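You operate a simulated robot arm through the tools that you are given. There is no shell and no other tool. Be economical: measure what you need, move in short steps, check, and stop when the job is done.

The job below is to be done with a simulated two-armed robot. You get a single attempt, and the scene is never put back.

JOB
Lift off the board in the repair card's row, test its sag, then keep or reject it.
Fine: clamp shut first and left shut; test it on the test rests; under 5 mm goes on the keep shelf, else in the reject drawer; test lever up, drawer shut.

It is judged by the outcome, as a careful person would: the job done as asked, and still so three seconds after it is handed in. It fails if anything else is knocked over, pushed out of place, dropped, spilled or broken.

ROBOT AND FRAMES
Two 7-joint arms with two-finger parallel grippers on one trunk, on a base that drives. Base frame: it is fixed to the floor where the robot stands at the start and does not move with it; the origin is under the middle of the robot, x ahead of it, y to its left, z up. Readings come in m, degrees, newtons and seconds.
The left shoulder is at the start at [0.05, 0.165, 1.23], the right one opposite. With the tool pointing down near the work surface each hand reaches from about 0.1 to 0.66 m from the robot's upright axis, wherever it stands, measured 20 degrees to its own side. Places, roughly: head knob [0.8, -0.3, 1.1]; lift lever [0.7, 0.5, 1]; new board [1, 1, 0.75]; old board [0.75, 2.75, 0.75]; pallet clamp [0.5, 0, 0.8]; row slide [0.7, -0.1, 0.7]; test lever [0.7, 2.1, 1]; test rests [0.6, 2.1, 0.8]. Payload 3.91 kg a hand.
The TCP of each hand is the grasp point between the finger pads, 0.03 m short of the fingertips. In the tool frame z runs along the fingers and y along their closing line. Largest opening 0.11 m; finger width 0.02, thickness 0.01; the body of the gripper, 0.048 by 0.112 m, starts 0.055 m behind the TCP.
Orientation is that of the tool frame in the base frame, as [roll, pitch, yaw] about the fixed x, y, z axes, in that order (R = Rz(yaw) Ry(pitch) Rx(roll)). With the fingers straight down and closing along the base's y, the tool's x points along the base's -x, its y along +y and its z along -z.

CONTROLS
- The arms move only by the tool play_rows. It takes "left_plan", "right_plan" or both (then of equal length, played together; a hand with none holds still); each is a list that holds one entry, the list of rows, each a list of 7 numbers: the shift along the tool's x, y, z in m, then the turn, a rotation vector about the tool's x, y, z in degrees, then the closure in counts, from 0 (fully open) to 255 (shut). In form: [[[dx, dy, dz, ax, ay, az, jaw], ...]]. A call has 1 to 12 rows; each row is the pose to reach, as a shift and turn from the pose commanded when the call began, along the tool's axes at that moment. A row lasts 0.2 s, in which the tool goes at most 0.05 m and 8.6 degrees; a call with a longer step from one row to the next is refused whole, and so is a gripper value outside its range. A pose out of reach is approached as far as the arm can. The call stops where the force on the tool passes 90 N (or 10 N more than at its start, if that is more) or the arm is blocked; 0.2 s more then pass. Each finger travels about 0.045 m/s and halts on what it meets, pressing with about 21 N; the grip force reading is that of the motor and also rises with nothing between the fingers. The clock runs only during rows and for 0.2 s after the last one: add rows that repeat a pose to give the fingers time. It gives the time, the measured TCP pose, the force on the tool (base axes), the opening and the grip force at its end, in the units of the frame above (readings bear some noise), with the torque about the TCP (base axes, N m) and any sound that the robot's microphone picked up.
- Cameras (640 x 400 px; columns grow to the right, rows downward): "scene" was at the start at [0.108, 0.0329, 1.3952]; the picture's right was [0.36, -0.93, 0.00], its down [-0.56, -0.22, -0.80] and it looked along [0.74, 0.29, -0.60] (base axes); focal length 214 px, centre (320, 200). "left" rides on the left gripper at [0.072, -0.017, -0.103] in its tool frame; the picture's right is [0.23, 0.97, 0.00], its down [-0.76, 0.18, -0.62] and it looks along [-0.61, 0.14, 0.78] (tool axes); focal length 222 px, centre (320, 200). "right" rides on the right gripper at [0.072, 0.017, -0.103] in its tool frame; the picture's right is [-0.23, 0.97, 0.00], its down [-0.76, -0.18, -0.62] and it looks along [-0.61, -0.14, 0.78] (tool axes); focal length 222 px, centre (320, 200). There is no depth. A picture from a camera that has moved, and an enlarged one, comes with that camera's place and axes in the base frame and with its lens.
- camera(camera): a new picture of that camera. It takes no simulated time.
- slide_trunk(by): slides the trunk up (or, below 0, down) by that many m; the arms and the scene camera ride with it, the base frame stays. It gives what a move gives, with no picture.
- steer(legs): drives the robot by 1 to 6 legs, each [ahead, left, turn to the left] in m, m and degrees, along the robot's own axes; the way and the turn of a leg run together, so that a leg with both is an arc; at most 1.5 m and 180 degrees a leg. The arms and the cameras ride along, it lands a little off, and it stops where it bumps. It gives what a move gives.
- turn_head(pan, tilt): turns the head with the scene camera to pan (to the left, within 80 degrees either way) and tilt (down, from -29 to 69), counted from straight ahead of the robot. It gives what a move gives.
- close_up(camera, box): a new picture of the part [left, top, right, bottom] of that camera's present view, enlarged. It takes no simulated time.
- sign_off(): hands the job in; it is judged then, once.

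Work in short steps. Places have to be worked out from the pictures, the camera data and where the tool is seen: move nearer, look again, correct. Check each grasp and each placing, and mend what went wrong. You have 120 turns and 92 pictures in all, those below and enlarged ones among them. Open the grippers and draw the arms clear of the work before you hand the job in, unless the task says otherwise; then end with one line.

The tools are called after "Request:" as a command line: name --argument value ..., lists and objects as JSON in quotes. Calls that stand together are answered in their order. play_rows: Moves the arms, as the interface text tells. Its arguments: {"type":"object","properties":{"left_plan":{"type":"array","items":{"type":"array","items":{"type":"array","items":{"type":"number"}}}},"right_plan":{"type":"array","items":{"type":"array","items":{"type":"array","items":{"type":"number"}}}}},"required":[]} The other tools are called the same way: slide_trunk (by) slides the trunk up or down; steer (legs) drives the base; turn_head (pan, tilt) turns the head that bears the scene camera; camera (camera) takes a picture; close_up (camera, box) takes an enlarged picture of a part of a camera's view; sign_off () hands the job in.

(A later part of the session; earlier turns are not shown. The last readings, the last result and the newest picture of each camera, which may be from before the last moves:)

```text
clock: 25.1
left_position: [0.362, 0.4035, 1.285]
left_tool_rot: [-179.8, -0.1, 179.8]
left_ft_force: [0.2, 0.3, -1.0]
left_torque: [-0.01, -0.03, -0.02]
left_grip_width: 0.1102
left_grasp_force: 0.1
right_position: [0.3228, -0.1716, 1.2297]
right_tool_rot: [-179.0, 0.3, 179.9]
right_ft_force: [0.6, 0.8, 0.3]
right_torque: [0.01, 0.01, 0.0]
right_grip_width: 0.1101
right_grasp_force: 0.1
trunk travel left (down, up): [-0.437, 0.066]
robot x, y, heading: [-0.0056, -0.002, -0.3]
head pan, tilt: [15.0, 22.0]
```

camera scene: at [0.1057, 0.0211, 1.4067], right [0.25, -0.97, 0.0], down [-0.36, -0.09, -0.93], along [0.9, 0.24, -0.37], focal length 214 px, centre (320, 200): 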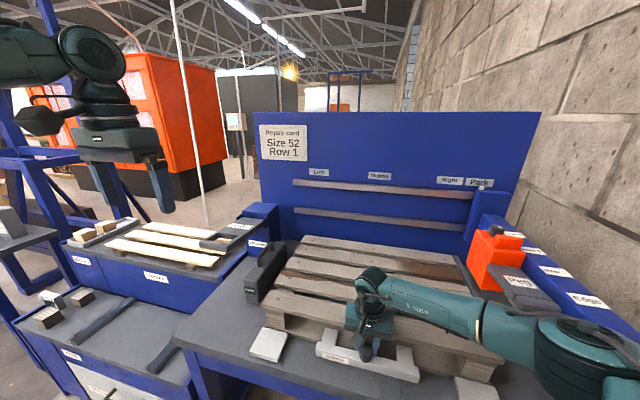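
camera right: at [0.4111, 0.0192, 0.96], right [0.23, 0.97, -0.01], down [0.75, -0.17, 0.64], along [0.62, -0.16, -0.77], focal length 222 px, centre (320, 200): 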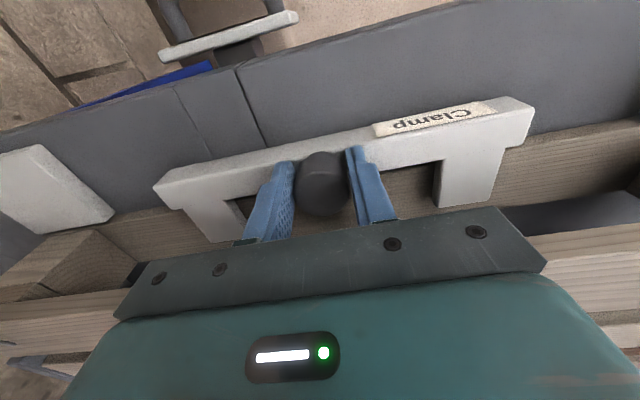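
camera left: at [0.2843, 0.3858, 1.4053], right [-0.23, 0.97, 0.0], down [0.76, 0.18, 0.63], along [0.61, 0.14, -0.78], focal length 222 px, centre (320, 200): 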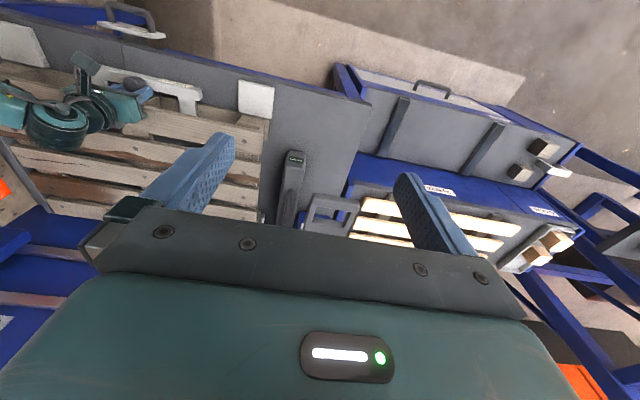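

Hands are clear, so lower the trunk 0.3 m and look.

Request:
slide_trunk --by -0.28

Request:
turn_head --pan 15 --tilt 25

Request:
camera --camera "scene"

Request:
close_up --camera "scene" --box '[220, 180, 460, 330]'

```text
clock: 27.9
left_position: [0.363, 0.4027, 1.006]
left_tool_rot: [-179.9, 0.1, 179.9]
left_ft_force: [-1.5, 0.6, 0.2]
left_torque: [0.0, -0.03, 0.0]
left_grip_width: 0.1102
left_grasp_force: 0.0
right_position: [0.3236, -0.1727, 0.9485]
right_tool_rot: [-179.1, 0.3, 179.8]
right_ft_force: [0.6, 0.0, -0.2]
right_torque: [0.02, -0.01, 0.01]
right_grip_width: 0.1102
right_grasp_force: 0.0
trunk travel left (down, up): [-0.157, 0.346]
robot x, y, heading: [0.0015, 0.0008, 0.3]
head pan, tilt: [15.0, 22.0]
```

```text
clock: 28.6
left_position: [0.362, 0.4023, 1.0055]
left_tool_rot: [-179.9, 0.1, 179.8]
left_ft_force: [0.2, 1.0, -0.1]
left_torque: [0.01, 0.0, 0.0]
left_grip_width: 0.1098
left_grasp_force: 0.1
right_position: [0.3244, -0.1725, 0.9502]
right_tool_rot: [-179.2, 0.3, 179.9]
right_ft_force: [-0.8, -0.3, 0.0]
right_torque: [0.0, -0.01, -0.01]
right_grip_width: 0.1099
right_grasp_force: 0.0
trunk travel left (down, up): [-0.157, 0.346]
robot x, y, heading: [0.0013, -0.001, -0.4]
head pan, tilt: [15.0, 25.0]
```

```text
56 pictures are left
camera scene: at [0.1136, 0.0233, 1.1208], right [0.25, -0.97, 0.0], down [-0.41, -0.11, -0.91], along [0.88, 0.23, -0.42], focal length 214 px, centre (320, 200)
```

scene: 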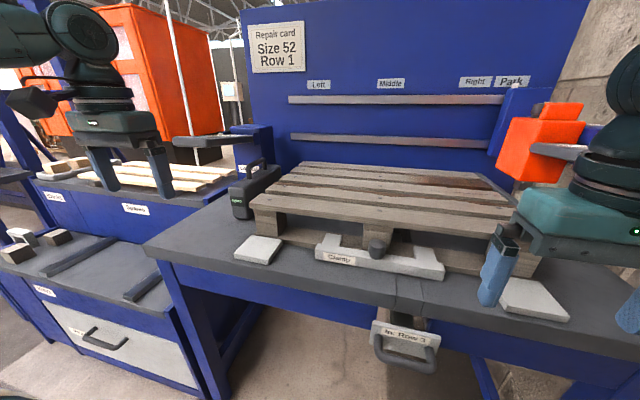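

```text
2.67 times, centred on (340, 255) of scene
camera zoom: at [0.1136, 0.0233, 1.1208], right [0.25, -0.97, 0.0], down [-0.41, -0.11, -0.91], along [0.88, 0.23, -0.42], focal length 572 px, centre (267, 53)
```

zoom: 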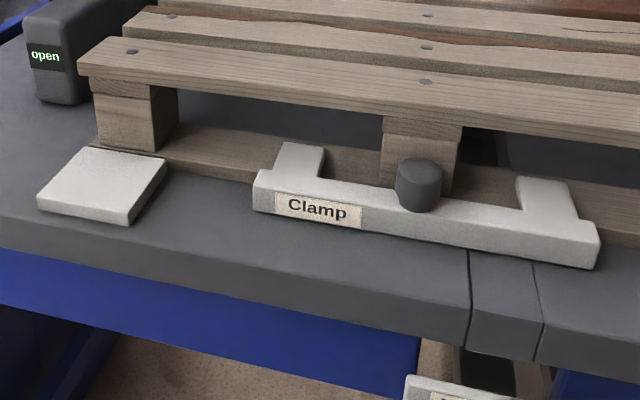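

Request:
close_up --camera "scene" --box '[215, 120, 315, 240]'

```text
3.33 times, centred on (265, 180) of scene
camera zoom: at [0.1136, 0.0233, 1.1208], right [0.25, -0.97, 0.0], down [-0.41, -0.11, -0.91], along [0.88, 0.23, -0.42], focal length 715 px, centre (503, 267)
```

zoom: 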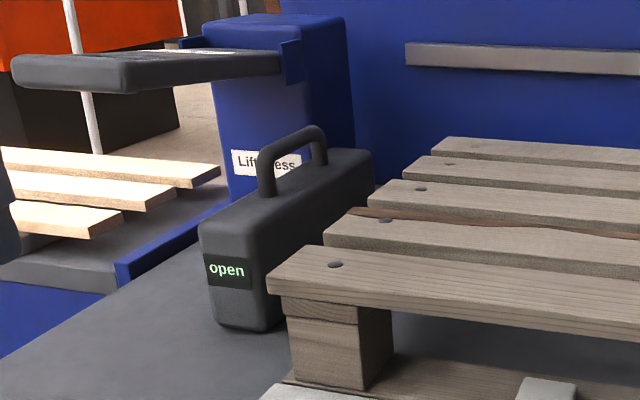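

New triangulation from two scene views puts the knob at [0.498, 0.003, top 0.85] and the top board at z≈0.90 with front edge x≈0.505 — lower/farther than assumed. I'll try again: closed fingers behind the knob, slow push with fine steps.

Request:
play_rows --right_plan '[[[-0.02, 0.035, 0, 0, 0, 0, 255], [-0.04, 0.07, 0, 0, 0, 0, 255], [-0.06, 0.105, 0, 0, 0, 0, 255], [-0.08, 0.14, 0, 0, 0, 0, 255], [-0.1, 0.173, 0.01, 0, 0, 0, 255], [-0.115, 0.175, 0.045, 0, 0, 0, 255], [-0.125, 0.175, 0.085, 0, 0, 0, 255]]]'

Request:
camera --camera "right"

```text
clock: 30.1
left_position: [0.3625, 0.4023, 1.0057]
left_tool_rot: [-179.9, -0.1, 179.7]
left_ft_force: [-0.2, 0.2, -0.2]
left_torque: [-0.02, -0.04, -0.04]
left_grip_width: 0.1101
left_grasp_force: 0.1
right_position: [0.4499, 0.0027, 0.8609]
right_tool_rot: [-179.1, 0.3, 179.9]
right_ft_force: [-0.1, 0.2, 0.2]
right_torque: [-0.03, 0.0, -0.01]
right_grip_width: 0.0
right_grasp_force: 21.3
trunk travel left (down, up): [-0.157, 0.346]
robot x, y, heading: [0.0002, -0.0033, -0.2]
head pan, tilt: [15.0, 25.0]
```

```text
53 pictures are left
camera right: at [0.3772, 0.0206, 0.9601], right [0.23, 0.97, -0.01], down [0.76, -0.17, 0.63], along [0.61, -0.15, -0.78], focal length 222 px, centre (320, 200)
```

right: 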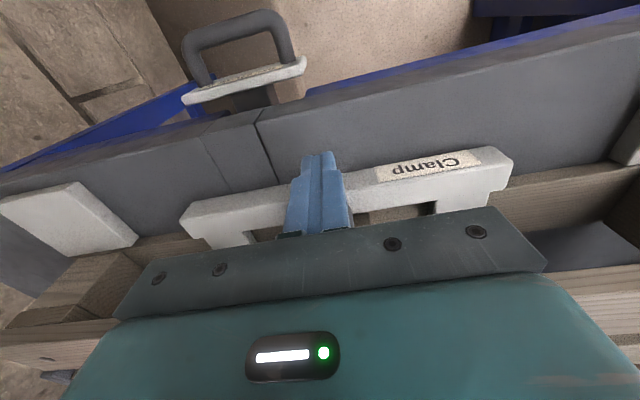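

Now push slowly, 4 mm per row.

Request:
play_rows --right_plan '[[[-0.006, 0, 0, 0, 0, 0, 255], [-0.012, 0, 0, 0, 0, 0, 255], [-0.016, 0, 0, 0, 0, 0, 255], [-0.02, 0, 0, 0, 0, 0, 255], [-0.024, 0, 0, 0, 0, 0, 255], [-0.028, 0, 0, 0, 0, 0, 255], [-0.032, 0, 0, 0, 0, 0, 255], [-0.036, 0, 0, 0, 0, 0, 255], [-0.04, 0, 0, 0, 0, 0, 255], [-0.044, 0, 0, 0, 0, 0, 255]]]'

Request:
close_up --camera "scene" --box '[220, 180, 460, 330]'

```text
clock: 31.6
left_position: [0.3599, 0.4005, 1.0076]
left_tool_rot: [180.0, 0.1, 179.6]
left_ft_force: [-0.4, -0.4, 0.3]
left_torque: [-0.03, -0.04, -0.02]
left_grip_width: 0.11
left_grasp_force: 0.1
right_position: [0.463, -0.0008, 0.8615]
right_tool_rot: [-178.4, -1.7, -178.8]
right_ft_force: [-23.8, -9.0, 5.8]
right_torque: [-0.02, -0.1, -0.16]
right_grip_width: 0.0001
right_grasp_force: 21.5
trunk travel left (down, up): [-0.157, 0.346]
robot x, y, heading: [-0.0023, -0.0014, -0.5]
head pan, tilt: [15.0, 25.0]
stopped in row 7 (right hand): the force on the tool passed its limit at 94 N (the readings are from after the stop); the commanded pose is now the measured one
```

```text
2.67 times, centred on (340, 255) of scene
camera zoom: at [0.1098, 0.0219, 1.1217], right [0.25, -0.97, 0.0], down [-0.41, -0.11, -0.91], along [0.88, 0.23, -0.42], focal length 572 px, centre (267, 53)
```

zoom: 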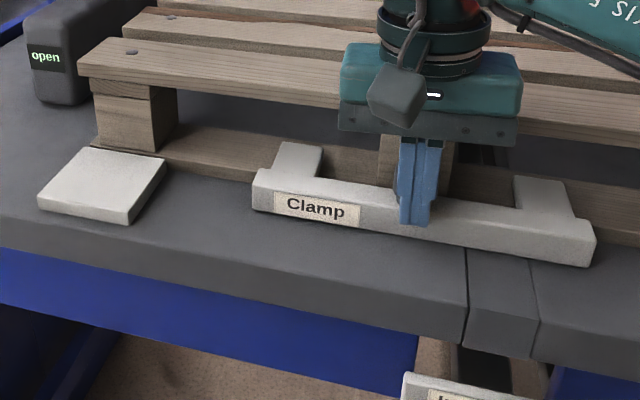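

Request:
close_up --camera "scene" --box '[290, 220, 350, 270]'

Request:
close_up --camera "scene" --box '[400, 230, 460, 290]'

```text
8.00 times, centred on (320, 245) of scene
camera zoom: at [0.1098, 0.0219, 1.1217], right [0.25, -0.97, 0.0], down [-0.41, -0.11, -0.91], along [0.88, 0.23, -0.42], focal length 1716 px, centre (320, -160)
```

zoom: 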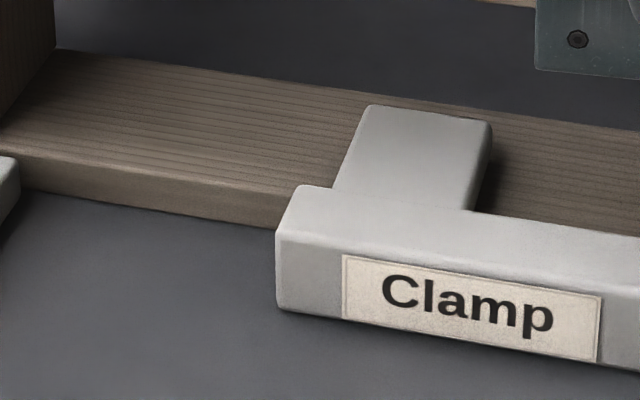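

```text
6.67 times, centred on (430, 260) of scene
camera zoom: at [0.1098, 0.0219, 1.1217], right [0.25, -0.97, 0.0], down [-0.41, -0.11, -0.91], along [0.88, 0.23, -0.42], focal length 1430 px, centre (-413, -200)
```

zoom: 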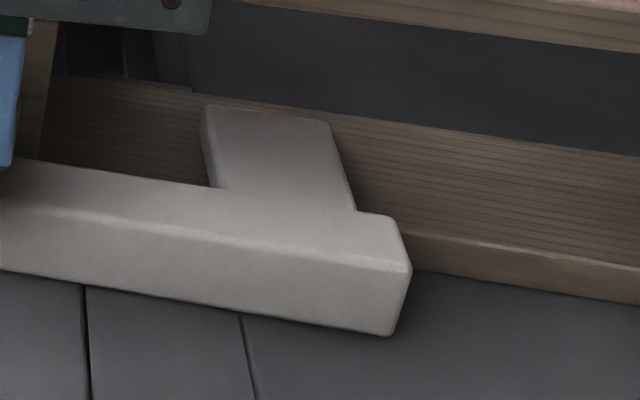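

The clamp bar is firmly at its stop with ~90 N. Withdraw the right hand and use the left hand's camera to examine the "open" box from above.

Request:
play_rows --left_plan '[[[-0.04, 0, -0.02, 0, 0, 0, 0], [-0.08, 0, -0.04, 0, 0, 0, 0], [-0.12, 0, -0.06, 0, 0, 0, 0], [-0.155, 0, -0.08, 0, 0, 0, 0], [-0.155, 0, -0.11, 0, 0, 0, 0]]]' --right_plan '[[[0.03, 0, 0, 0, 0, 0, 255], [0.06, 0, -0.03, 0, 0, 0, 255], [0.09, -0.02, -0.06, 0, 0, 0, 255], [0.1, -0.05, -0.09, 0, 0, 0, 255], [0.11, -0.08, -0.12, 0, 0, 0, 255]]]'

Request:
camera --camera "left"

```text
clock: 32.8
left_position: [0.4904, 0.3987, 1.0873]
left_tool_rot: [-180.0, 0.1, 179.7]
left_ft_force: [-0.6, 0.5, 1.2]
left_torque: [-0.03, -0.02, -0.02]
left_grip_width: 0.1098
left_grasp_force: 0.1
left hand out of reach, approached as far as the arm can: row 4, 5
right_position: [0.3601, -0.0771, 0.9839]
right_tool_rot: [-178.4, -1.6, -178.9]
right_ft_force: [0.1, 0.2, -0.2]
right_torque: [-0.03, 0.0, -0.02]
right_grip_width: 0.0
right_grasp_force: 21.1
trunk travel left (down, up): [-0.157, 0.346]
robot x, y, heading: [-0.0005, 0.0019, -0.4]
head pan, tilt: [15.0, 25.0]
```

```text
49 pictures are left
camera left: at [0.4174, 0.3819, 1.1908], right [-0.22, 0.97, 0.0], down [0.76, 0.17, 0.62], along [0.61, 0.14, -0.78], focal length 222 px, centre (320, 200)
```

left: 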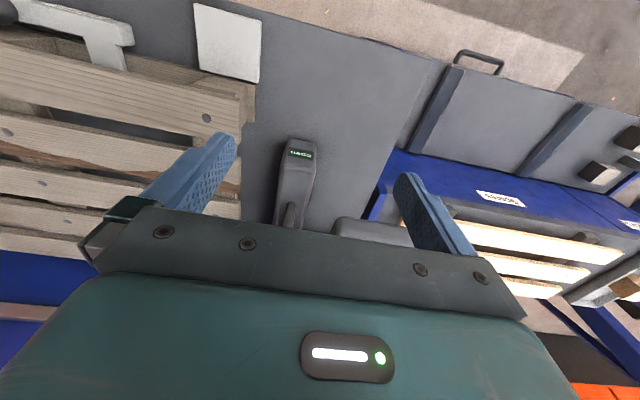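

The box just shows a state and has no guide or slot, so I'll leave it alone and watch whether other steps alter it. Next is the row slide: handle bar about [0.345, -0.058, 0.75]; back the base up 0.25 m to have room to pull.

Request:
steer --legs '[[-0.25, 0, 0]]'

Request:
turn_head --pan 0 --tilt 32

Request:
camera --camera "scene"

```text
clock: 34.6
left_position: [0.2407, 0.4008, 1.0872]
left_tool_rot: [-179.9, 0.2, -179.9]
left_ft_force: [0.1, -1.0, 0.2]
left_torque: [0.02, -0.02, 0.02]
left_grip_width: 0.11
left_grasp_force: 0.0
right_position: [0.1124, -0.0738, 0.9849]
right_tool_rot: [-178.4, -1.6, -178.7]
right_ft_force: [0.7, 0.2, 0.4]
right_torque: [0.01, -0.02, -0.01]
right_grip_width: 0.0001
right_grasp_force: 21.1
trunk travel left (down, up): [-0.157, 0.346]
robot x, y, heading: [-0.2551, -0.0006, -0.0]
head pan, tilt: [15.0, 25.0]
```

```text
clock: 35.4
left_position: [0.2407, 0.402, 1.0875]
left_tool_rot: [-179.9, 0.2, -179.9]
left_ft_force: [0.6, 0.0, 0.4]
left_torque: [-0.02, 0.02, 0.03]
left_grip_width: 0.1098
left_grasp_force: 0.1
right_position: [0.1128, -0.0741, 0.9828]
right_tool_rot: [-178.5, -1.7, -178.7]
right_ft_force: [-0.8, -0.1, -0.1]
right_torque: [0.02, 0.01, 0.02]
right_grip_width: 0.0
right_grasp_force: 21.1
trunk travel left (down, up): [-0.157, 0.346]
robot x, y, heading: [-0.2492, -0.0025, 0.0]
head pan, tilt: [0.0, 32.0]
```

```text
48 pictures are left
camera scene: at [-0.1347, 0.0004, 1.1097], right [0.0, -1.0, 0.0], down [-0.53, 0.0, -0.85], along [0.85, 0.0, -0.53], focal length 214 px, centre (320, 200)
```

scene: 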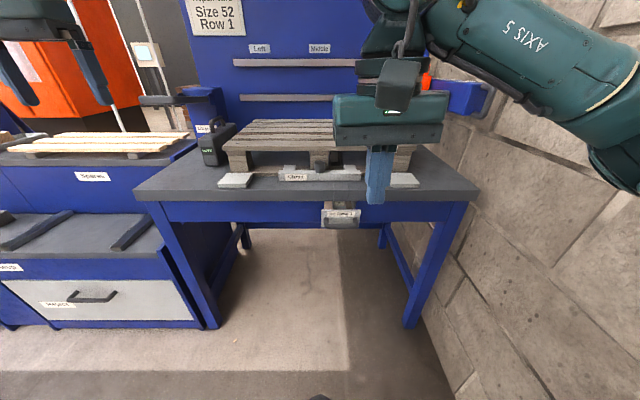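

Request:
close_up --camera "scene" --box '[190, 110, 430, 240]'

Request:
close_up --camera "scene" --box '[0, 230, 220, 330]'

```text
2.67 times, centred on (310, 175) of scene
camera zoom: at [-0.1347, 0.0004, 1.1097], right [0.0, -1.0, 0.0], down [-0.53, 0.0, -0.85], along [0.85, 0.0, -0.53], focal length 572 px, centre (347, 267)
```

zoom: 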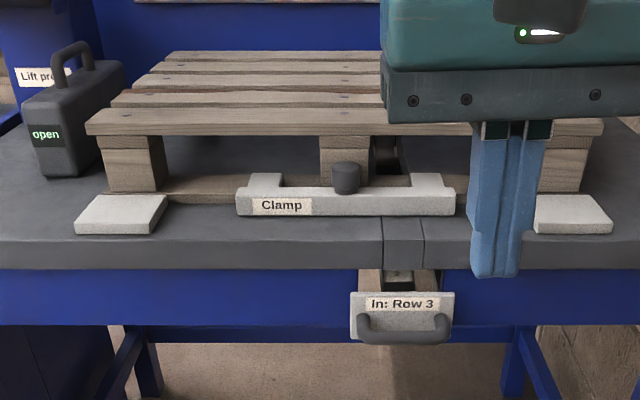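

```text
2.91 times, centred on (110, 280) of scene
camera zoom: at [-0.1347, 0.0004, 1.1097], right [0.0, -1.0, 0.0], down [-0.53, 0.0, -0.85], along [0.85, 0.0, -0.53], focal length 624 px, centre (931, -33)
```

zoom: 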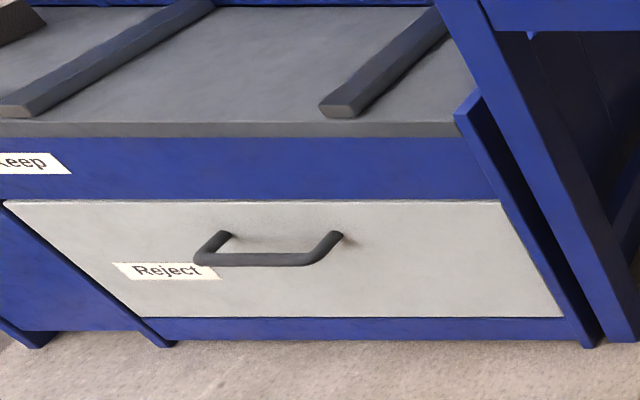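

The Keep shelf (two rails) and Reject drawer are identified. The slide's handle bar is about [0.352, -0.059, 0.735] along y; turn the right gripper 90° and bring it above with jaws open.

Request:
play_rows --right_plan '[[[-0.02, 0, 0, 0, 0, 8, 150], [-0.04, 0.002, 0, 0, 0, 16, 100], [-0.06, 0.004, 0, 0, 0, 24, 100], [-0.08, 0.006, 0, 0, 0, 32, 100], [-0.1, 0.008, 0.01, 0, 0, 40, 100], [-0.12, 0.01, 0.02, 0, 0, 48, 100], [-0.14, 0.012, 0.03, 0, 0, 56, 100], [-0.16, 0.014, 0.04, 0, 0, 64, 100], [-0.18, 0.016, 0.05, 0, 0, 72, 100], [-0.2, 0.018, 0.06, 0, 0, 80, 100], [-0.218, 0.019, 0.07, 0, 0, 88, 100], [-0.236, 0.02, 0.08, 0, 0, 91, 100]]]'

Request:
camera --camera "right"

Request:
close_up --camera "scene" --box '[250, 110, 430, 250]'

```text
clock: 38.0
left_position: [0.2419, 0.4025, 1.0859]
left_tool_rot: [-179.9, 0.1, 180.0]
left_ft_force: [-0.3, -0.7, 0.3]
left_torque: [0.0, 0.02, 0.0]
left_grip_width: 0.11
left_grasp_force: 0.0
right_position: [0.3476, -0.0515, 0.8961]
right_tool_rot: [-178.4, 1.6, 90.2]
right_ft_force: [0.0, 0.1, 0.7]
right_torque: [0.0, 0.04, 0.0]
right_grip_width: 0.0668
right_grasp_force: 0.0
trunk travel left (down, up): [-0.157, 0.346]
robot x, y, heading: [-0.252, 0.0017, 0.1]
head pan, tilt: [0.0, 32.0]
```

```text
45 pictures are left
camera right: at [0.3672, 0.0244, 0.9955], right [0.97, -0.22, -0.02], down [-0.16, -0.74, 0.65], along [-0.16, -0.63, -0.76], focal length 222 px, centre (320, 200)
```

right: 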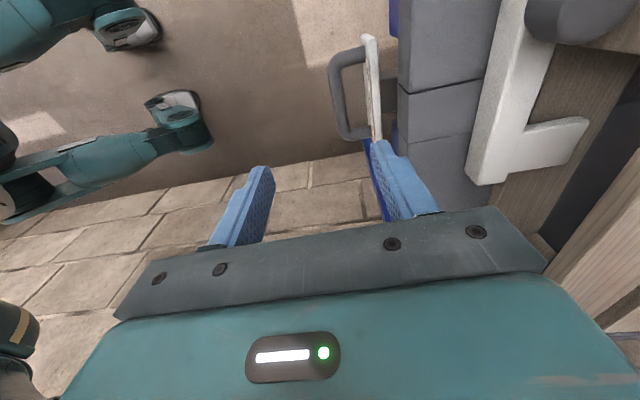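

```text
2.86 times, centred on (340, 180) of scene
camera zoom: at [-0.1346, 0.0005, 1.1096], right [0.0, -1.0, 0.0], down [-0.53, 0.0, -0.85], along [0.85, 0.0, -0.53], focal length 613 px, centre (263, 257)
```

zoom: 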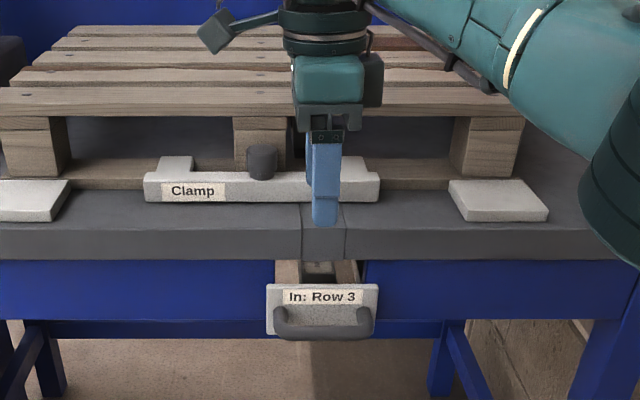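

Refined: bar at about [0.365, -0.055, 0.722], plate just behind it at x≈0.40. Lower astride the bar with a slight tilt, then close.

Request:
play_rows --right_plan '[[[-0.002, 0.002, 0.04, -4, 0, 0, 100], [-0.004, 0.004, 0.08, -8, 0, 0, 100], [-0.004, 0.004, 0.115, -8, 0, 0, 100], [-0.004, 0.004, 0.14, -8, 0, 0, 100], [-0.004, 0.004, 0.16, -8, 0, 0, 100], [-0.004, 0.004, 0.16, -8, 0, 0, 255], [-0.004, 0.004, 0.16, -8, 0, 0, 255], [-0.004, 0.004, 0.16, -8, 0, 0, 255], [-0.004, 0.004, 0.16, -8, 0, 0, 255]]]'

Request:
camera --camera "right"

```text
clock: 40.0
left_position: [0.2414, 0.4011, 1.0881]
left_tool_rot: [-179.9, 0.2, -179.9]
left_ft_force: [0.6, 0.7, 0.3]
left_torque: [0.03, 0.0, 0.0]
left_grip_width: 0.1099
left_grasp_force: 0.0
right_position: [0.3465, -0.0583, 0.7369]
right_tool_rot: [173.5, 1.5, 90.4]
right_ft_force: [-1.8, -1.2, 5.6]
right_torque: [0.06, 0.14, 0.38]
right_grip_width: 0.0159
right_grasp_force: 38.5
trunk travel left (down, up): [-0.157, 0.346]
robot x, y, heading: [-0.2516, 0.0015, -0.5]
head pan, tilt: [0.0, 32.0]
```

```text
43 pictures are left
camera right: at [0.3516, 0.0168, 0.8389], right [0.97, -0.22, 0.12], down [-0.24, -0.75, 0.62], along [-0.05, -0.63, -0.78], focal length 222 px, centre (320, 200)
```

right: 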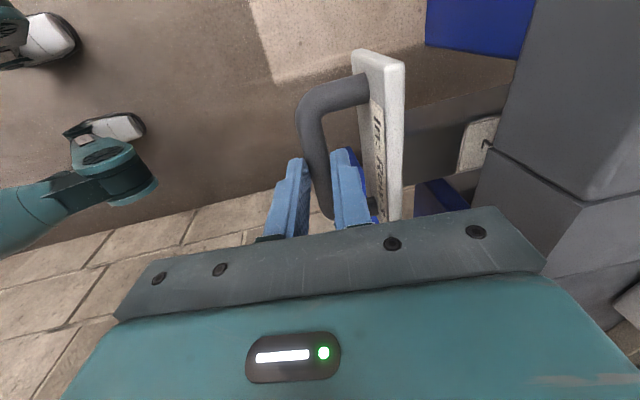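

Handle is gripped. Pull it out 0.1 m and read the slide.

Request:
play_rows --right_plan '[[[0, -0.02, -0.002, 0, 0, 0, 255], [0, -0.04, -0.0045, 0, 0, 0, 255], [0, -0.06, -0.007, 0, 0, 0, 255], [0, -0.08, -0.009, 0, 0, 0, 255], [0, -0.1, -0.011, 0, 0, 0, 255], [0, -0.12, -0.0135, 0, 0, 0, 255]]]'

Request:
close_up --camera "scene" --box '[250, 110, 430, 250]'

Request:
camera --camera "right"

```text
clock: 41.4
left_position: [0.2407, 0.4036, 1.0859]
left_tool_rot: [-179.9, 0.1, 180.0]
left_ft_force: [0.7, 0.2, 0.2]
left_torque: [0.01, -0.03, 0.03]
left_grip_width: 0.1102
left_grasp_force: 0.1
right_position: [0.223, -0.059, 0.7381]
right_tool_rot: [173.7, 1.5, 90.6]
right_ft_force: [-1.0, 11.5, -2.1]
right_torque: [-0.52, -0.04, 0.3]
right_grip_width: 0.0158
right_grasp_force: 44.9
trunk travel left (down, up): [-0.157, 0.346]
robot x, y, heading: [-0.2497, 0.0014, 0.3]
head pan, tilt: [0.0, 32.0]
```

```text
2.86 times, centred on (340, 180) of scene
camera zoom: at [-0.1347, 0.0013, 1.1095], right [0.0, -1.0, 0.0], down [-0.53, 0.0, -0.85], along [0.85, 0.0, -0.53], focal length 613 px, centre (263, 257)
```

zoom: 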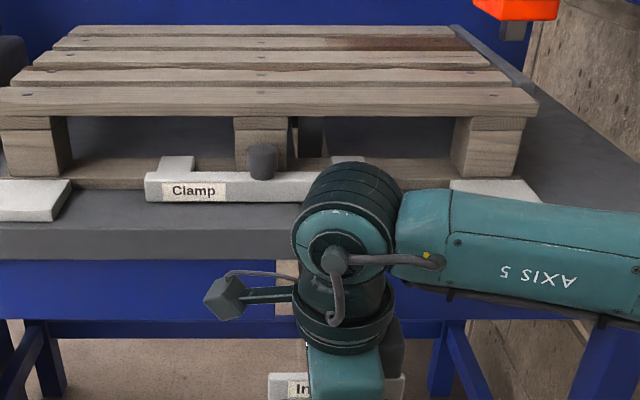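

```text
41 pictures are left
camera right: at [0.2292, 0.0166, 0.8389], right [0.97, -0.21, 0.11], down [-0.24, -0.75, 0.62], along [-0.05, -0.63, -0.78], focal length 222 px, centre (320, 200)
```

right: 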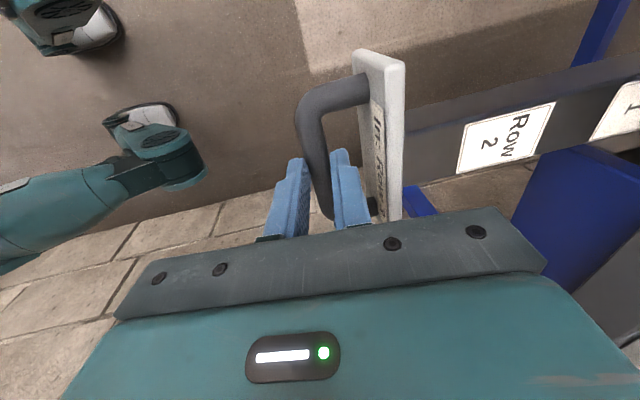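

The slide carries "Row 2" and then "Row 1" marks, about 0.083 m apart (same as the board pitch). I pull further to about 0.165 m total, feeling for a stop.

Request:
play_rows --right_plan '[[[0, -0.015, -0.0017, 0, 0, 0, 255], [0, -0.03, -0.0035, 0, 0, 0, 255], [0, -0.042, -0.0048, 0, 0, 0, 255], [0, -0.042, -0.0048, 0, 0, 0, 255]]]'

Request:
camera --camera "right"

```text
clock: 42.4
left_position: [0.2451, 0.4037, 1.0843]
left_tool_rot: [-179.8, -0.1, 180.0]
left_ft_force: [0.4, -0.8, 0.2]
left_torque: [0.01, -0.01, -0.02]
left_grip_width: 0.1101
left_grasp_force: 0.1
right_position: [0.1915, -0.0602, 0.7385]
right_tool_rot: [172.8, 1.2, 90.0]
right_ft_force: [46.5, 22.8, -8.1]
right_torque: [-0.15, -1.19, 0.6]
right_grip_width: 0.0157
right_grasp_force: 45.0
trunk travel left (down, up): [-0.157, 0.346]
robot x, y, heading: [-0.2487, 0.0006, 0.1]
head pan, tilt: [0.0, 32.0]
```

```text
40 pictures are left
camera right: at [0.1954, 0.0159, 0.8394], right [0.97, -0.22, 0.13], down [-0.26, -0.75, 0.61], along [-0.04, -0.62, -0.78], focal length 222 px, centre (320, 200)
```

right: 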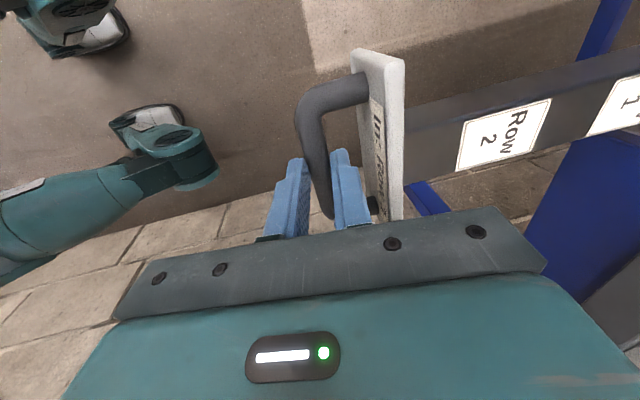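

It met its end stop at 0.155 m out — the Row 1 position. Release, rise out and check.

Request:
play_rows --right_plan '[[[0, 0.008, 0, 0, 0, 0, 150], [0, 0.008, 0, 0, 0, 0, 100], [0, 0.008, 0, 0, 0, 0, 80], [0, 0.005, -0.045, 0, 0, 0, 80], [0, 0.0, -0.09, 0, 0, 0, 80], [0, 0.0, -0.135, 4, 0, 0, 80], [0, 0.0, -0.18, 8, 0, 0, 80], [0, 0.0, -0.225, 8, 0, 0, 80]]]'

Request:
close_up --camera "scene" --box '[170, 50, 490, 250]'

```text
clock: 44.1
left_position: [0.2409, 0.4022, 1.0875]
left_tool_rot: [-179.9, 0.2, 179.9]
left_ft_force: [-0.3, 0.6, -0.1]
left_torque: [-0.01, 0.03, -0.02]
left_grip_width: 0.1098
left_grasp_force: 0.0
right_position: [0.1573, -0.0546, 0.9601]
right_tool_rot: [-178.4, 1.6, 90.5]
right_ft_force: [0.3, 0.1, -0.5]
right_torque: [0.0, -0.01, 0.02]
right_grip_width: 0.0756
right_grasp_force: 0.0
trunk travel left (down, up): [-0.157, 0.346]
robot x, y, heading: [-0.251, -0.0016, 0.0]
head pan, tilt: [0.0, 32.0]
```

```text
2.00 times, centred on (330, 150) of scene
camera zoom: at [-0.1349, 0.0004, 1.1096], right [0.0, -1.0, 0.0], down [-0.53, 0.0, -0.85], along [0.85, 0.0, -0.53], focal length 429 px, centre (300, 300)
```

zoom: 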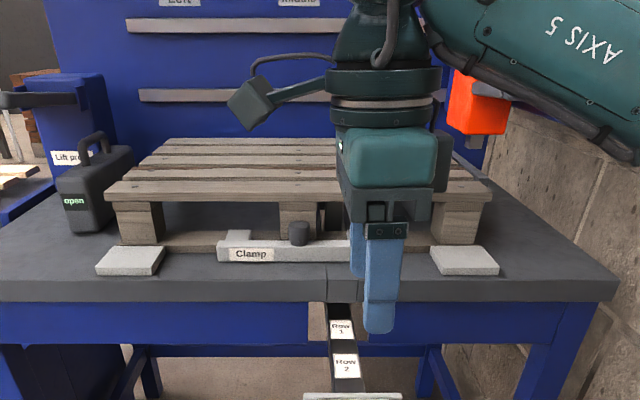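

Slide now at Row 1 (label fully out). The clamp's travel measures 0.040–0.041 m, i.e. a full stroke. Next drive left and forward toward the lift press and examine the box and lever up close.

Request:
steer --legs '[[0, 0.45, 0], [0.25, 0, 0]]'

Request:
turn_head --pan 0 --tilt 25

Request:
camera --camera "scene"

```text
clock: 50.0
left_position: [0.4855, 0.8486, 1.0864]
left_tool_rot: [-180.0, 0.3, -179.6]
left_ft_force: [0.1, 0.8, 0.4]
left_torque: [-0.01, 0.03, 0.01]
left_grip_width: 0.1099
left_grasp_force: 0.1
right_position: [0.406, 0.3917, 0.9604]
right_tool_rot: [-178.4, 1.7, 90.8]
right_ft_force: [0.1, 0.6, 0.5]
right_torque: [-0.02, 0.01, -0.01]
right_grip_width: 0.0754
right_grasp_force: 0.1
trunk travel left (down, up): [-0.157, 0.346]
robot x, y, heading: [-0.0045, 0.4402, 0.3]
head pan, tilt: [0.0, 32.0]
```

```text
clock: 50.7
left_position: [0.485, 0.8488, 1.0869]
left_tool_rot: [-179.9, 0.2, -179.6]
left_ft_force: [0.6, -0.1, -0.5]
left_torque: [0.02, 0.0, 0.01]
left_grip_width: 0.1099
left_grasp_force: 0.0
right_position: [0.4059, 0.3912, 0.9612]
right_tool_rot: [-178.6, 1.5, 90.8]
right_ft_force: [0.1, 0.4, -0.2]
right_torque: [0.04, 0.0, 0.01]
right_grip_width: 0.0754
right_grasp_force: 0.1
trunk travel left (down, up): [-0.157, 0.346]
robot x, y, heading: [-0.0017, 0.4395, 0.7]
head pan, tilt: [0.0, 25.0]
```

```text
38 pictures are left
camera scene: at [0.1155, 0.4444, 1.1207], right [0.01, -1.0, 0.0], down [-0.42, 0.0, -0.91], along [0.91, 0.01, -0.42], focal length 214 px, centre (320, 200)
```

scene: 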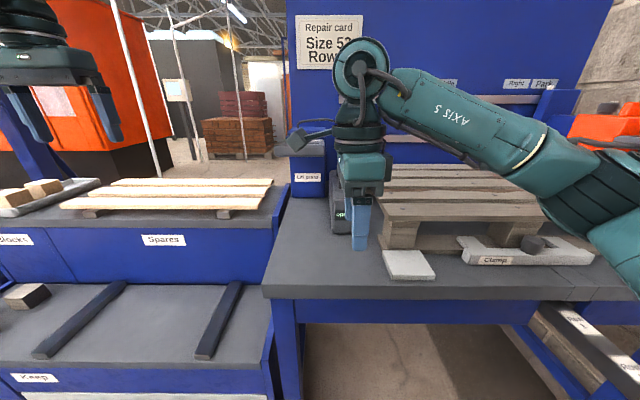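

The right arm hides the press; move it aside to the right and look again.

Request:
play_rows --right_plan '[[[-0.03, -0.02, -0.02, 0, 0, 0, 80], [-0.06, -0.04, -0.05, 0, 0, 0, 80], [-0.1, -0.05, -0.075, 0, 0, 0, 80], [-0.14, -0.05, -0.1, 0, 0, 0, 80], [-0.18, -0.05, -0.1, 0, 0, 0, 80], [-0.22, -0.05, -0.1, 0, 0, 0, 80], [-0.26, -0.05, -0.1, 0, 0, 0, 80]]]'

Request:
close_up --camera "scene" --box '[200, 50, 440, 290]'

```text
clock: 52.3
left_position: [0.485, 0.8496, 1.0876]
left_tool_rot: [-179.9, 0.2, -179.7]
left_ft_force: [0.5, 0.4, -0.5]
left_torque: [0.01, 0.03, -0.01]
left_grip_width: 0.11
left_grasp_force: 0.0
right_position: [0.3629, 0.1341, 1.068]
right_tool_rot: [-178.5, 1.5, 90.9]
right_ft_force: [-0.2, 0.5, -0.4]
right_torque: [-0.01, -0.02, 0.01]
right_grip_width: 0.0755
right_grasp_force: 0.0
trunk travel left (down, up): [-0.157, 0.346]
robot x, y, heading: [-0.0032, 0.4423, 0.2]
head pan, tilt: [0.0, 25.0]
```

```text
1.67 times, centred on (320, 170) of scene
camera zoom: at [0.1153, 0.4442, 1.1208], right [0.01, -1.0, 0.0], down [-0.42, 0.0, -0.91], along [0.91, 0.01, -0.42], focal length 358 px, centre (320, 250)
```

zoom: 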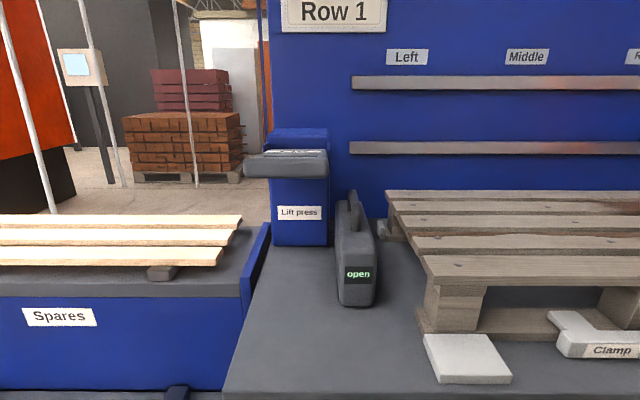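

Request:
close_up --camera "scene" --box '[315, 160, 365, 240]'

```text
5.00 times, centred on (340, 200) of scene
camera zoom: at [0.1153, 0.4442, 1.1208], right [0.01, -1.0, 0.0], down [-0.42, 0.0, -0.91], along [0.91, 0.01, -0.42], focal length 1072 px, centre (220, 200)
```

zoom: 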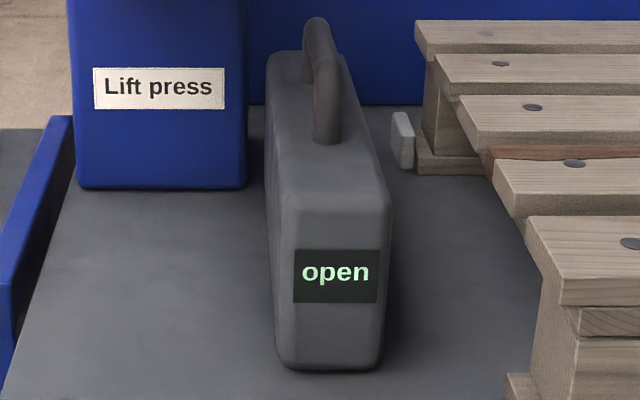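

The box has a grippable handle, like a jaw facing the opposite fixed rail, standing ~5 cm off the pallet and reading "open". I'll move nearer and test it gently with the left hand, watching force and display.

Request:
steer --legs '[[0.13, 0, 0]]'

Request:
play_rows --left_plan '[[[0.01, -0.045, 0, 0, 0, 0, 0], [0.01, -0.09, 0, 0, 0, 0, 0], [0.01, -0.135, 0, 0, 0, 0, 0], [0.01, -0.18, 0, 0, 0, 0, 0], [0.01, -0.225, 0, 0, 0, 0, 0], [0.01, -0.27, 0, 0, 0, 0, 0], [0.01, -0.315, 0, 0, 0, 0, 0], [0.01, -0.36, 0, 0, 0, 0, 0]]]'

Request:
camera --camera "left"

Request:
camera --camera "scene"

```text
clock: 53.5
left_position: [0.6151, 0.8469, 1.0863]
left_tool_rot: [-179.9, 0.2, -179.6]
left_ft_force: [-0.6, 0.1, 0.5]
left_torque: [-0.02, 0.03, -0.01]
left_grip_width: 0.1102
left_grasp_force: 0.1
right_position: [0.489, 0.1349, 1.0669]
right_tool_rot: [-178.4, 1.6, 90.6]
right_ft_force: [0.6, -0.4, -0.9]
right_torque: [0.01, 0.02, 0.01]
right_grip_width: 0.0758
right_grasp_force: 0.1
trunk travel left (down, up): [-0.157, 0.346]
robot x, y, heading: [0.124, 0.4433, 0.3]
head pan, tilt: [0.0, 25.0]
```

```text
clock: 55.3
left_position: [0.5329, 0.5999, 1.0459]
left_tool_rot: [-179.9, 0.3, -179.6]
left_ft_force: [0.1, -0.9, -0.4]
left_torque: [0.01, -0.01, 0.0]
left_grip_width: 0.1097
left_grasp_force: 0.0
left hand out of reach, approached as far as the arm can: row 3, 4, 5, 6, 7, 8
right_position: [0.4886, 0.1332, 1.0658]
right_tool_rot: [-178.5, 1.6, 90.6]
right_ft_force: [0.1, 0.4, -0.4]
right_torque: [0.01, 0.0, -0.02]
right_grip_width: 0.0755
right_grasp_force: 0.0
trunk travel left (down, up): [-0.157, 0.346]
robot x, y, heading: [0.1259, 0.4404, 0.3]
head pan, tilt: [0.0, 25.0]
```

```text
35 pictures are left
camera left: at [0.4595, 0.5825, 1.1492], right [-0.23, 0.97, 0.0], down [0.76, 0.18, 0.63], along [0.61, 0.14, -0.78], focal length 222 px, centre (320, 200)
```

left: 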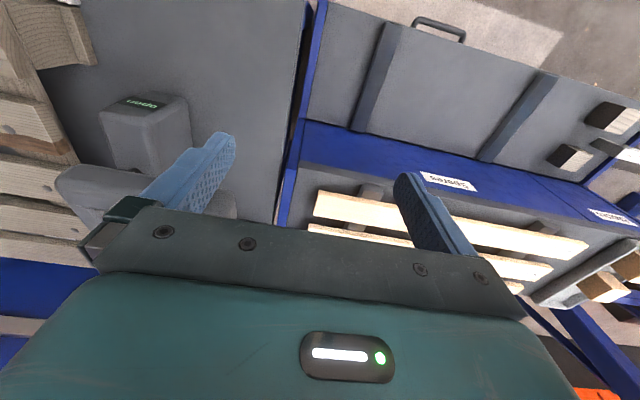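

```text
34 pictures are left
camera scene: at [0.2435, 0.4447, 1.1208], right [0.0, -1.0, 0.0], down [-0.42, 0.0, -0.91], along [0.91, 0.0, -0.42], focal length 214 px, centre (320, 200)
```

scene: 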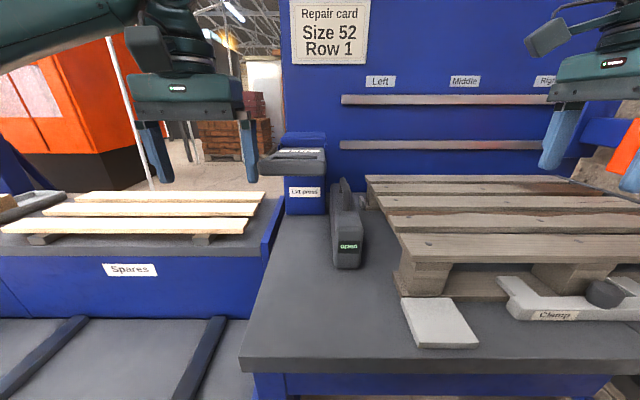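

Reach is limited with the trunk this low; raise it 0.22 m, then bring the left hand over the box handle (~[0.68, 0.39, 0.95]).

Request:
slide_trunk --by 0.22

Request:
play_rows --left_plan '[[[-0.03, -0.03, 0, 0, 0, 0, 0], [-0.055, -0.065, 0.01, 0, 0, 0, 60], [-0.08, -0.1, 0.02, 0, 0, 0, 60], [-0.105, -0.13, 0.04, 0, 0, 0, 60], [-0.12, -0.16, 0.07, 0, 0, 0, 60], [-0.13, -0.185, 0.105, 0, 0, 0, 60], [-0.135, -0.205, 0.145, 0, 0, 0, 60], [-0.135, -0.208, 0.19, 0, 0, 0, 60]]]'

Request:
close_up --camera "scene" --box '[240, 100, 480, 300]'

Request:
camera --camera "left"

```text
clock: 57.7
left_position: [0.5333, 0.5998, 1.2664]
left_tool_rot: [-179.9, 0.2, -179.7]
left_ft_force: [0.3, -0.3, -0.1]
left_torque: [0.0, 0.01, -0.01]
left_grip_width: 0.1096
left_grasp_force: 0.0
right_position: [0.4895, 0.1346, 1.2869]
right_tool_rot: [-178.5, 1.6, 90.7]
right_ft_force: [0.2, 0.6, 0.4]
right_torque: [-0.03, 0.01, -0.01]
right_grip_width: 0.0754
right_grasp_force: 0.1
trunk travel left (down, up): [-0.377, 0.126]
robot x, y, heading: [0.1271, 0.4445, 0.3]
head pan, tilt: [0.0, 25.0]
```

```text
clock: 59.5
left_position: [0.572, 0.5662, 1.084]
left_tool_rot: [-179.8, 0.2, -179.7]
left_ft_force: [0.0, -0.2, -0.5]
left_torque: [0.02, 0.0, 0.01]
left_grip_width: 0.0843
left_grasp_force: 0.1
left hand out of reach, approached as far as the arm can: row 1, 2, 3, 4, 5, 6, 7, 8
right_position: [0.4896, 0.1342, 1.2879]
right_tool_rot: [-178.5, 1.6, 90.7]
right_ft_force: [-0.5, 0.6, -0.3]
right_torque: [-0.03, 0.01, -0.01]
right_grip_width: 0.0753
right_grasp_force: 0.0
trunk travel left (down, up): [-0.377, 0.126]
robot x, y, heading: [0.127, 0.4437, 0.3]
head pan, tilt: [0.0, 25.0]
```

```text
2.00 times, centred on (360, 200) of scene
camera zoom: at [0.2431, 0.4447, 1.3408], right [0.0, -1.0, 0.0], down [-0.42, 0.0, -0.91], along [0.91, 0.0, -0.42], focal length 429 px, centre (240, 200)
```

zoom: 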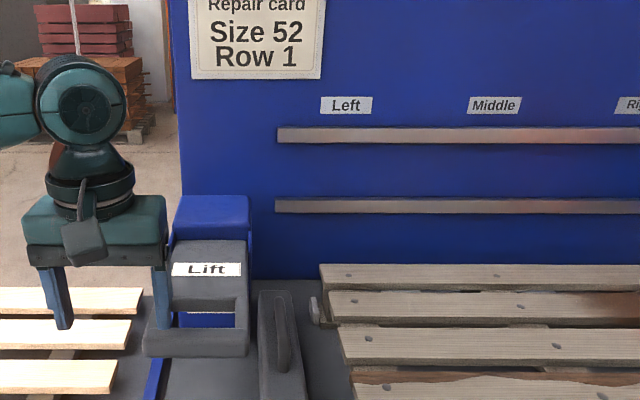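

```text
32 pictures are left
camera left: at [0.4989, 0.5493, 1.1872], right [-0.23, 0.97, 0.0], down [0.76, 0.18, 0.63], along [0.61, 0.14, -0.78], focal length 222 px, centre (320, 200)
```

left: 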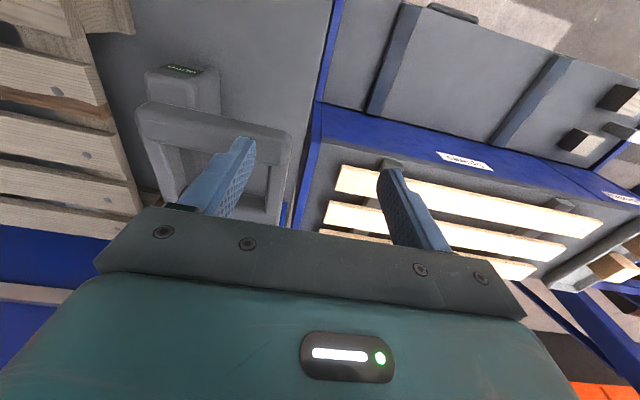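

The left hand can't reach there well and sits near the Lift frame; retreat it, and bring the right hand (turned back square) over the box handle instead.

Request:
play_rows --left_plan '[[[0, 0, -0.04, 0, 0, 0, 0], [0.02, 0.03, -0.07, 0, 0, 0, 0], [0.045, 0.06, -0.1, 0, 0, 0, 0], [0.07, 0.1, -0.12, 0, 0, 0, 0], [0.09, 0.14, -0.12, 0, 0, 0, 0], [0.11, 0.18, -0.12, 0, 0, 0, 0], [0.13, 0.22, -0.12, 0, 0, 0, 0], [0.15, 0.26, -0.12, 0, 0, 0, 0], [0.17, 0.3, -0.12, 0, 0, 0, 0], [0.2, 0.33, -0.12, 0, 0, 0, 0], [0.22, 0.36, -0.12, 0, 0, 0, 0]]]' --right_plan '[[[0.01, 0, 0.01, 0, 0, -8.2, 80], [0.03, 0, 0.02, 0, 0, -16.4, 80], [0.05, 0.01, 0.03, 0, 0, -24.6, 80], [0.07, 0.02, 0.05, 0, 0, -32.8, 80], [0.09, 0.03, 0.07, 0, 0, -41, 80], [0.11, 0.04, 0.09, 0, 0, -49.2, 80], [0.13, 0.05, 0.11, 0, 0, -57.4, 80], [0.15, 0.06, 0.13, 0, 0, -65.6, 80], [0.165, 0.08, 0.15, 0, 0, -73.8, 80], [0.18, 0.1, 0.17, 0, 0, -82, 80], [0.19, 0.12, 0.19, 0, 0, -89, 80]]]'

Request:
camera --camera "right"

```text
refused: row 4 steps farther than a row can; nothing moved
```

```text
31 pictures are left
camera right: at [0.5085, 0.2096, 1.3868], right [0.98, -0.22, -0.02], down [-0.15, -0.75, 0.65], along [-0.15, -0.63, -0.76], focal length 222 px, centre (320, 200)
```

right: 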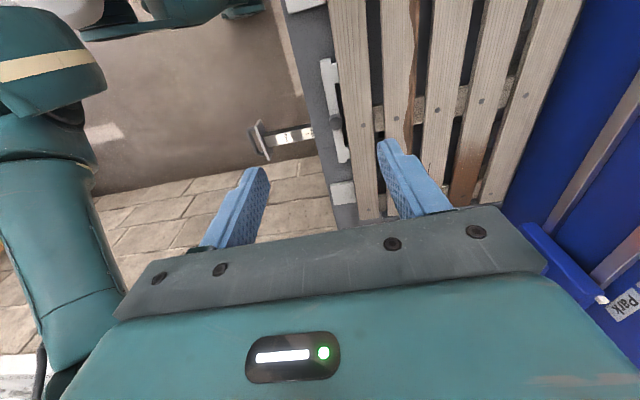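

One step was a hair long; resend with smaller steps.

Request:
play_rows --left_plan '[[[0, 0, -0.04, 0, 0, 0, 0], [0.02, 0.03, -0.07, 0, 0, 0, 0], [0.04, 0.06, -0.1, 0, 0, 0, 0], [0.06, 0.1, -0.11, 0, 0, 0, 0], [0.08, 0.14, -0.12, 0, 0, 0, 0], [0.1, 0.18, -0.12, 0, 0, 0, 0], [0.12, 0.22, -0.12, 0, 0, 0, 0], [0.14, 0.26, -0.12, 0, 0, 0, 0], [0.16, 0.3, -0.12, 0, 0, 0, 0], [0.18, 0.33, -0.12, 0, 0, 0, 0], [0.2, 0.36, -0.12, 0, 0, 0, 0]]]' --right_plan '[[[0.01, 0, 0.01, 0, 0, -8.2, 80], [0.03, 0, 0.02, 0, 0, -16.4, 80], [0.05, 0.01, 0.03, 0, 0, -24.6, 80], [0.07, 0.02, 0.05, 0, 0, -32.8, 80], [0.09, 0.03, 0.07, 0, 0, -41, 80], [0.11, 0.04, 0.09, 0, 0, -49.2, 80], [0.13, 0.05, 0.11, 0, 0, -57.4, 80], [0.15, 0.06, 0.13, 0, 0, -65.6, 80], [0.165, 0.08, 0.15, 0, 0, -73.8, 80], [0.18, 0.1, 0.17, 0, 0, -82, 80], [0.19, 0.12, 0.19, 0, 0, -89, 80]]]'

Request:
turn_head --pan 0 --tilt 40

Request:
camera --camera "scene"

```text
clock: 61.9
left_position: [0.3693, 0.9301, 1.1963]
left_tool_rot: [-179.9, 0.1, -179.8]
left_ft_force: [-0.6, 0.5, 0.7]
left_torque: [-0.03, 0.0, 0.04]
left_grip_width: 0.1099
left_grasp_force: 0.0
right_position: [0.602, 0.3213, 1.0879]
right_tool_rot: [-178.4, -1.5, 179.8]
right_ft_force: [1.0, -1.1, 0.6]
right_torque: [-0.02, -0.02, -0.03]
right_grip_width: 0.0753
right_grasp_force: 0.1
trunk travel left (down, up): [-0.377, 0.126]
robot x, y, heading: [0.1281, 0.446, 0.4]
head pan, tilt: [0.0, 25.0]
```

```text
clock: 62.6
left_position: [0.3704, 0.9291, 1.1953]
left_tool_rot: [-179.9, 0.3, -179.8]
left_ft_force: [-0.8, 0.0, 0.8]
left_torque: [0.0, 0.03, -0.01]
left_grip_width: 0.1103
left_grasp_force: 0.0
right_position: [0.6025, 0.3218, 1.0888]
right_tool_rot: [-178.4, -1.6, 179.6]
right_ft_force: [-0.4, 0.3, 0.5]
right_torque: [0.0, 0.03, 0.0]
right_grip_width: 0.0754
right_grasp_force: 0.1
trunk travel left (down, up): [-0.377, 0.126]
robot x, y, heading: [0.1242, 0.447, 0.4]
head pan, tilt: [0.0, 40.0]
```

```text
30 pictures are left
camera scene: at [0.2366, 0.4448, 1.3175], right [0.0, -1.0, 0.0], down [-0.64, 0.0, -0.77], along [0.77, 0.0, -0.64], focal length 214 px, centre (320, 200)
```

scene: 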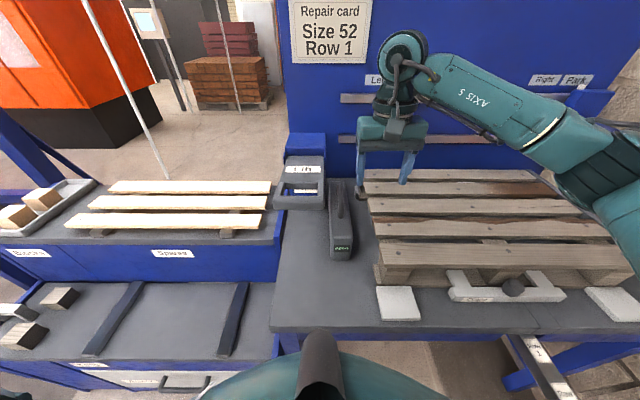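

Align above the handle (~[0.672, 0.394]), descend to z 0.953 and close.

Request:
play_rows --right_plan '[[[-0.03, 0.03, 0, 0, 0, 0, 80], [-0.06, 0.06, 0, 0, 0, 0, 80], [-0.07, 0.072, 0.03, 0, 0, 0, 80], [-0.07, 0.072, 0.07, 0, 0, 0, 80], [-0.07, 0.072, 0.11, 0, 0, 0, 80], [-0.07, 0.072, 0.135, 0, 0, 0, 80], [-0.07, 0.072, 0.135, 0, 0, 0, 255], [-0.07, 0.072, 0.135, 0, 0, 0, 255], [-0.07, 0.072, 0.135, 0, 0, 0, 255], [-0.07, 0.072, 0.135, 0, 0, 0, 255], [-0.07, 0.072, 0.135, 0, 0, 0, 255]]]'

Request:
close_up --camera "scene" --box '[240, 120, 480, 300]'

```text
clock: 65.0
left_position: [0.3689, 0.93, 1.1965]
left_tool_rot: [-179.9, 0.2, -179.7]
left_ft_force: [0.0, 0.1, 0.4]
left_torque: [0.02, 0.01, 0.0]
left_grip_width: 0.1099
left_grasp_force: 0.0
right_position: [0.6703, 0.3883, 0.949]
right_tool_rot: [-178.5, -1.4, 179.6]
right_ft_force: [-1.8, 1.2, 0.1]
right_torque: [0.92, -0.59, -0.3]
right_grip_width: 0.016
right_grasp_force: 45.4
trunk travel left (down, up): [-0.377, 0.126]
robot x, y, heading: [0.1235, 0.4444, 0.5]
head pan, tilt: [0.0, 40.0]
```

```text
2.22 times, centred on (360, 210) of scene
camera zoom: at [0.2364, 0.4447, 1.3174], right [0.0, -1.0, 0.0], down [-0.64, 0.0, -0.77], along [0.77, 0.0, -0.64], focal length 477 px, centre (231, 178)
```

zoom: 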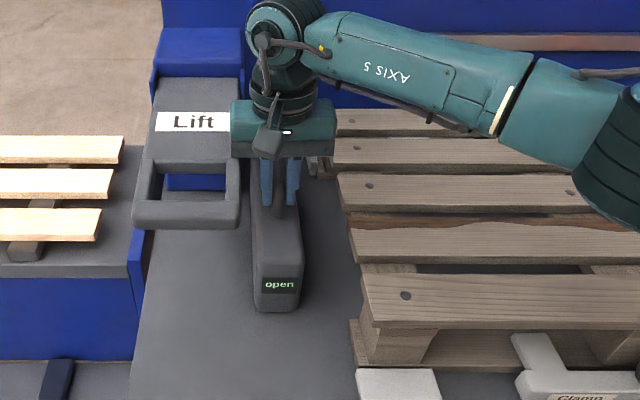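

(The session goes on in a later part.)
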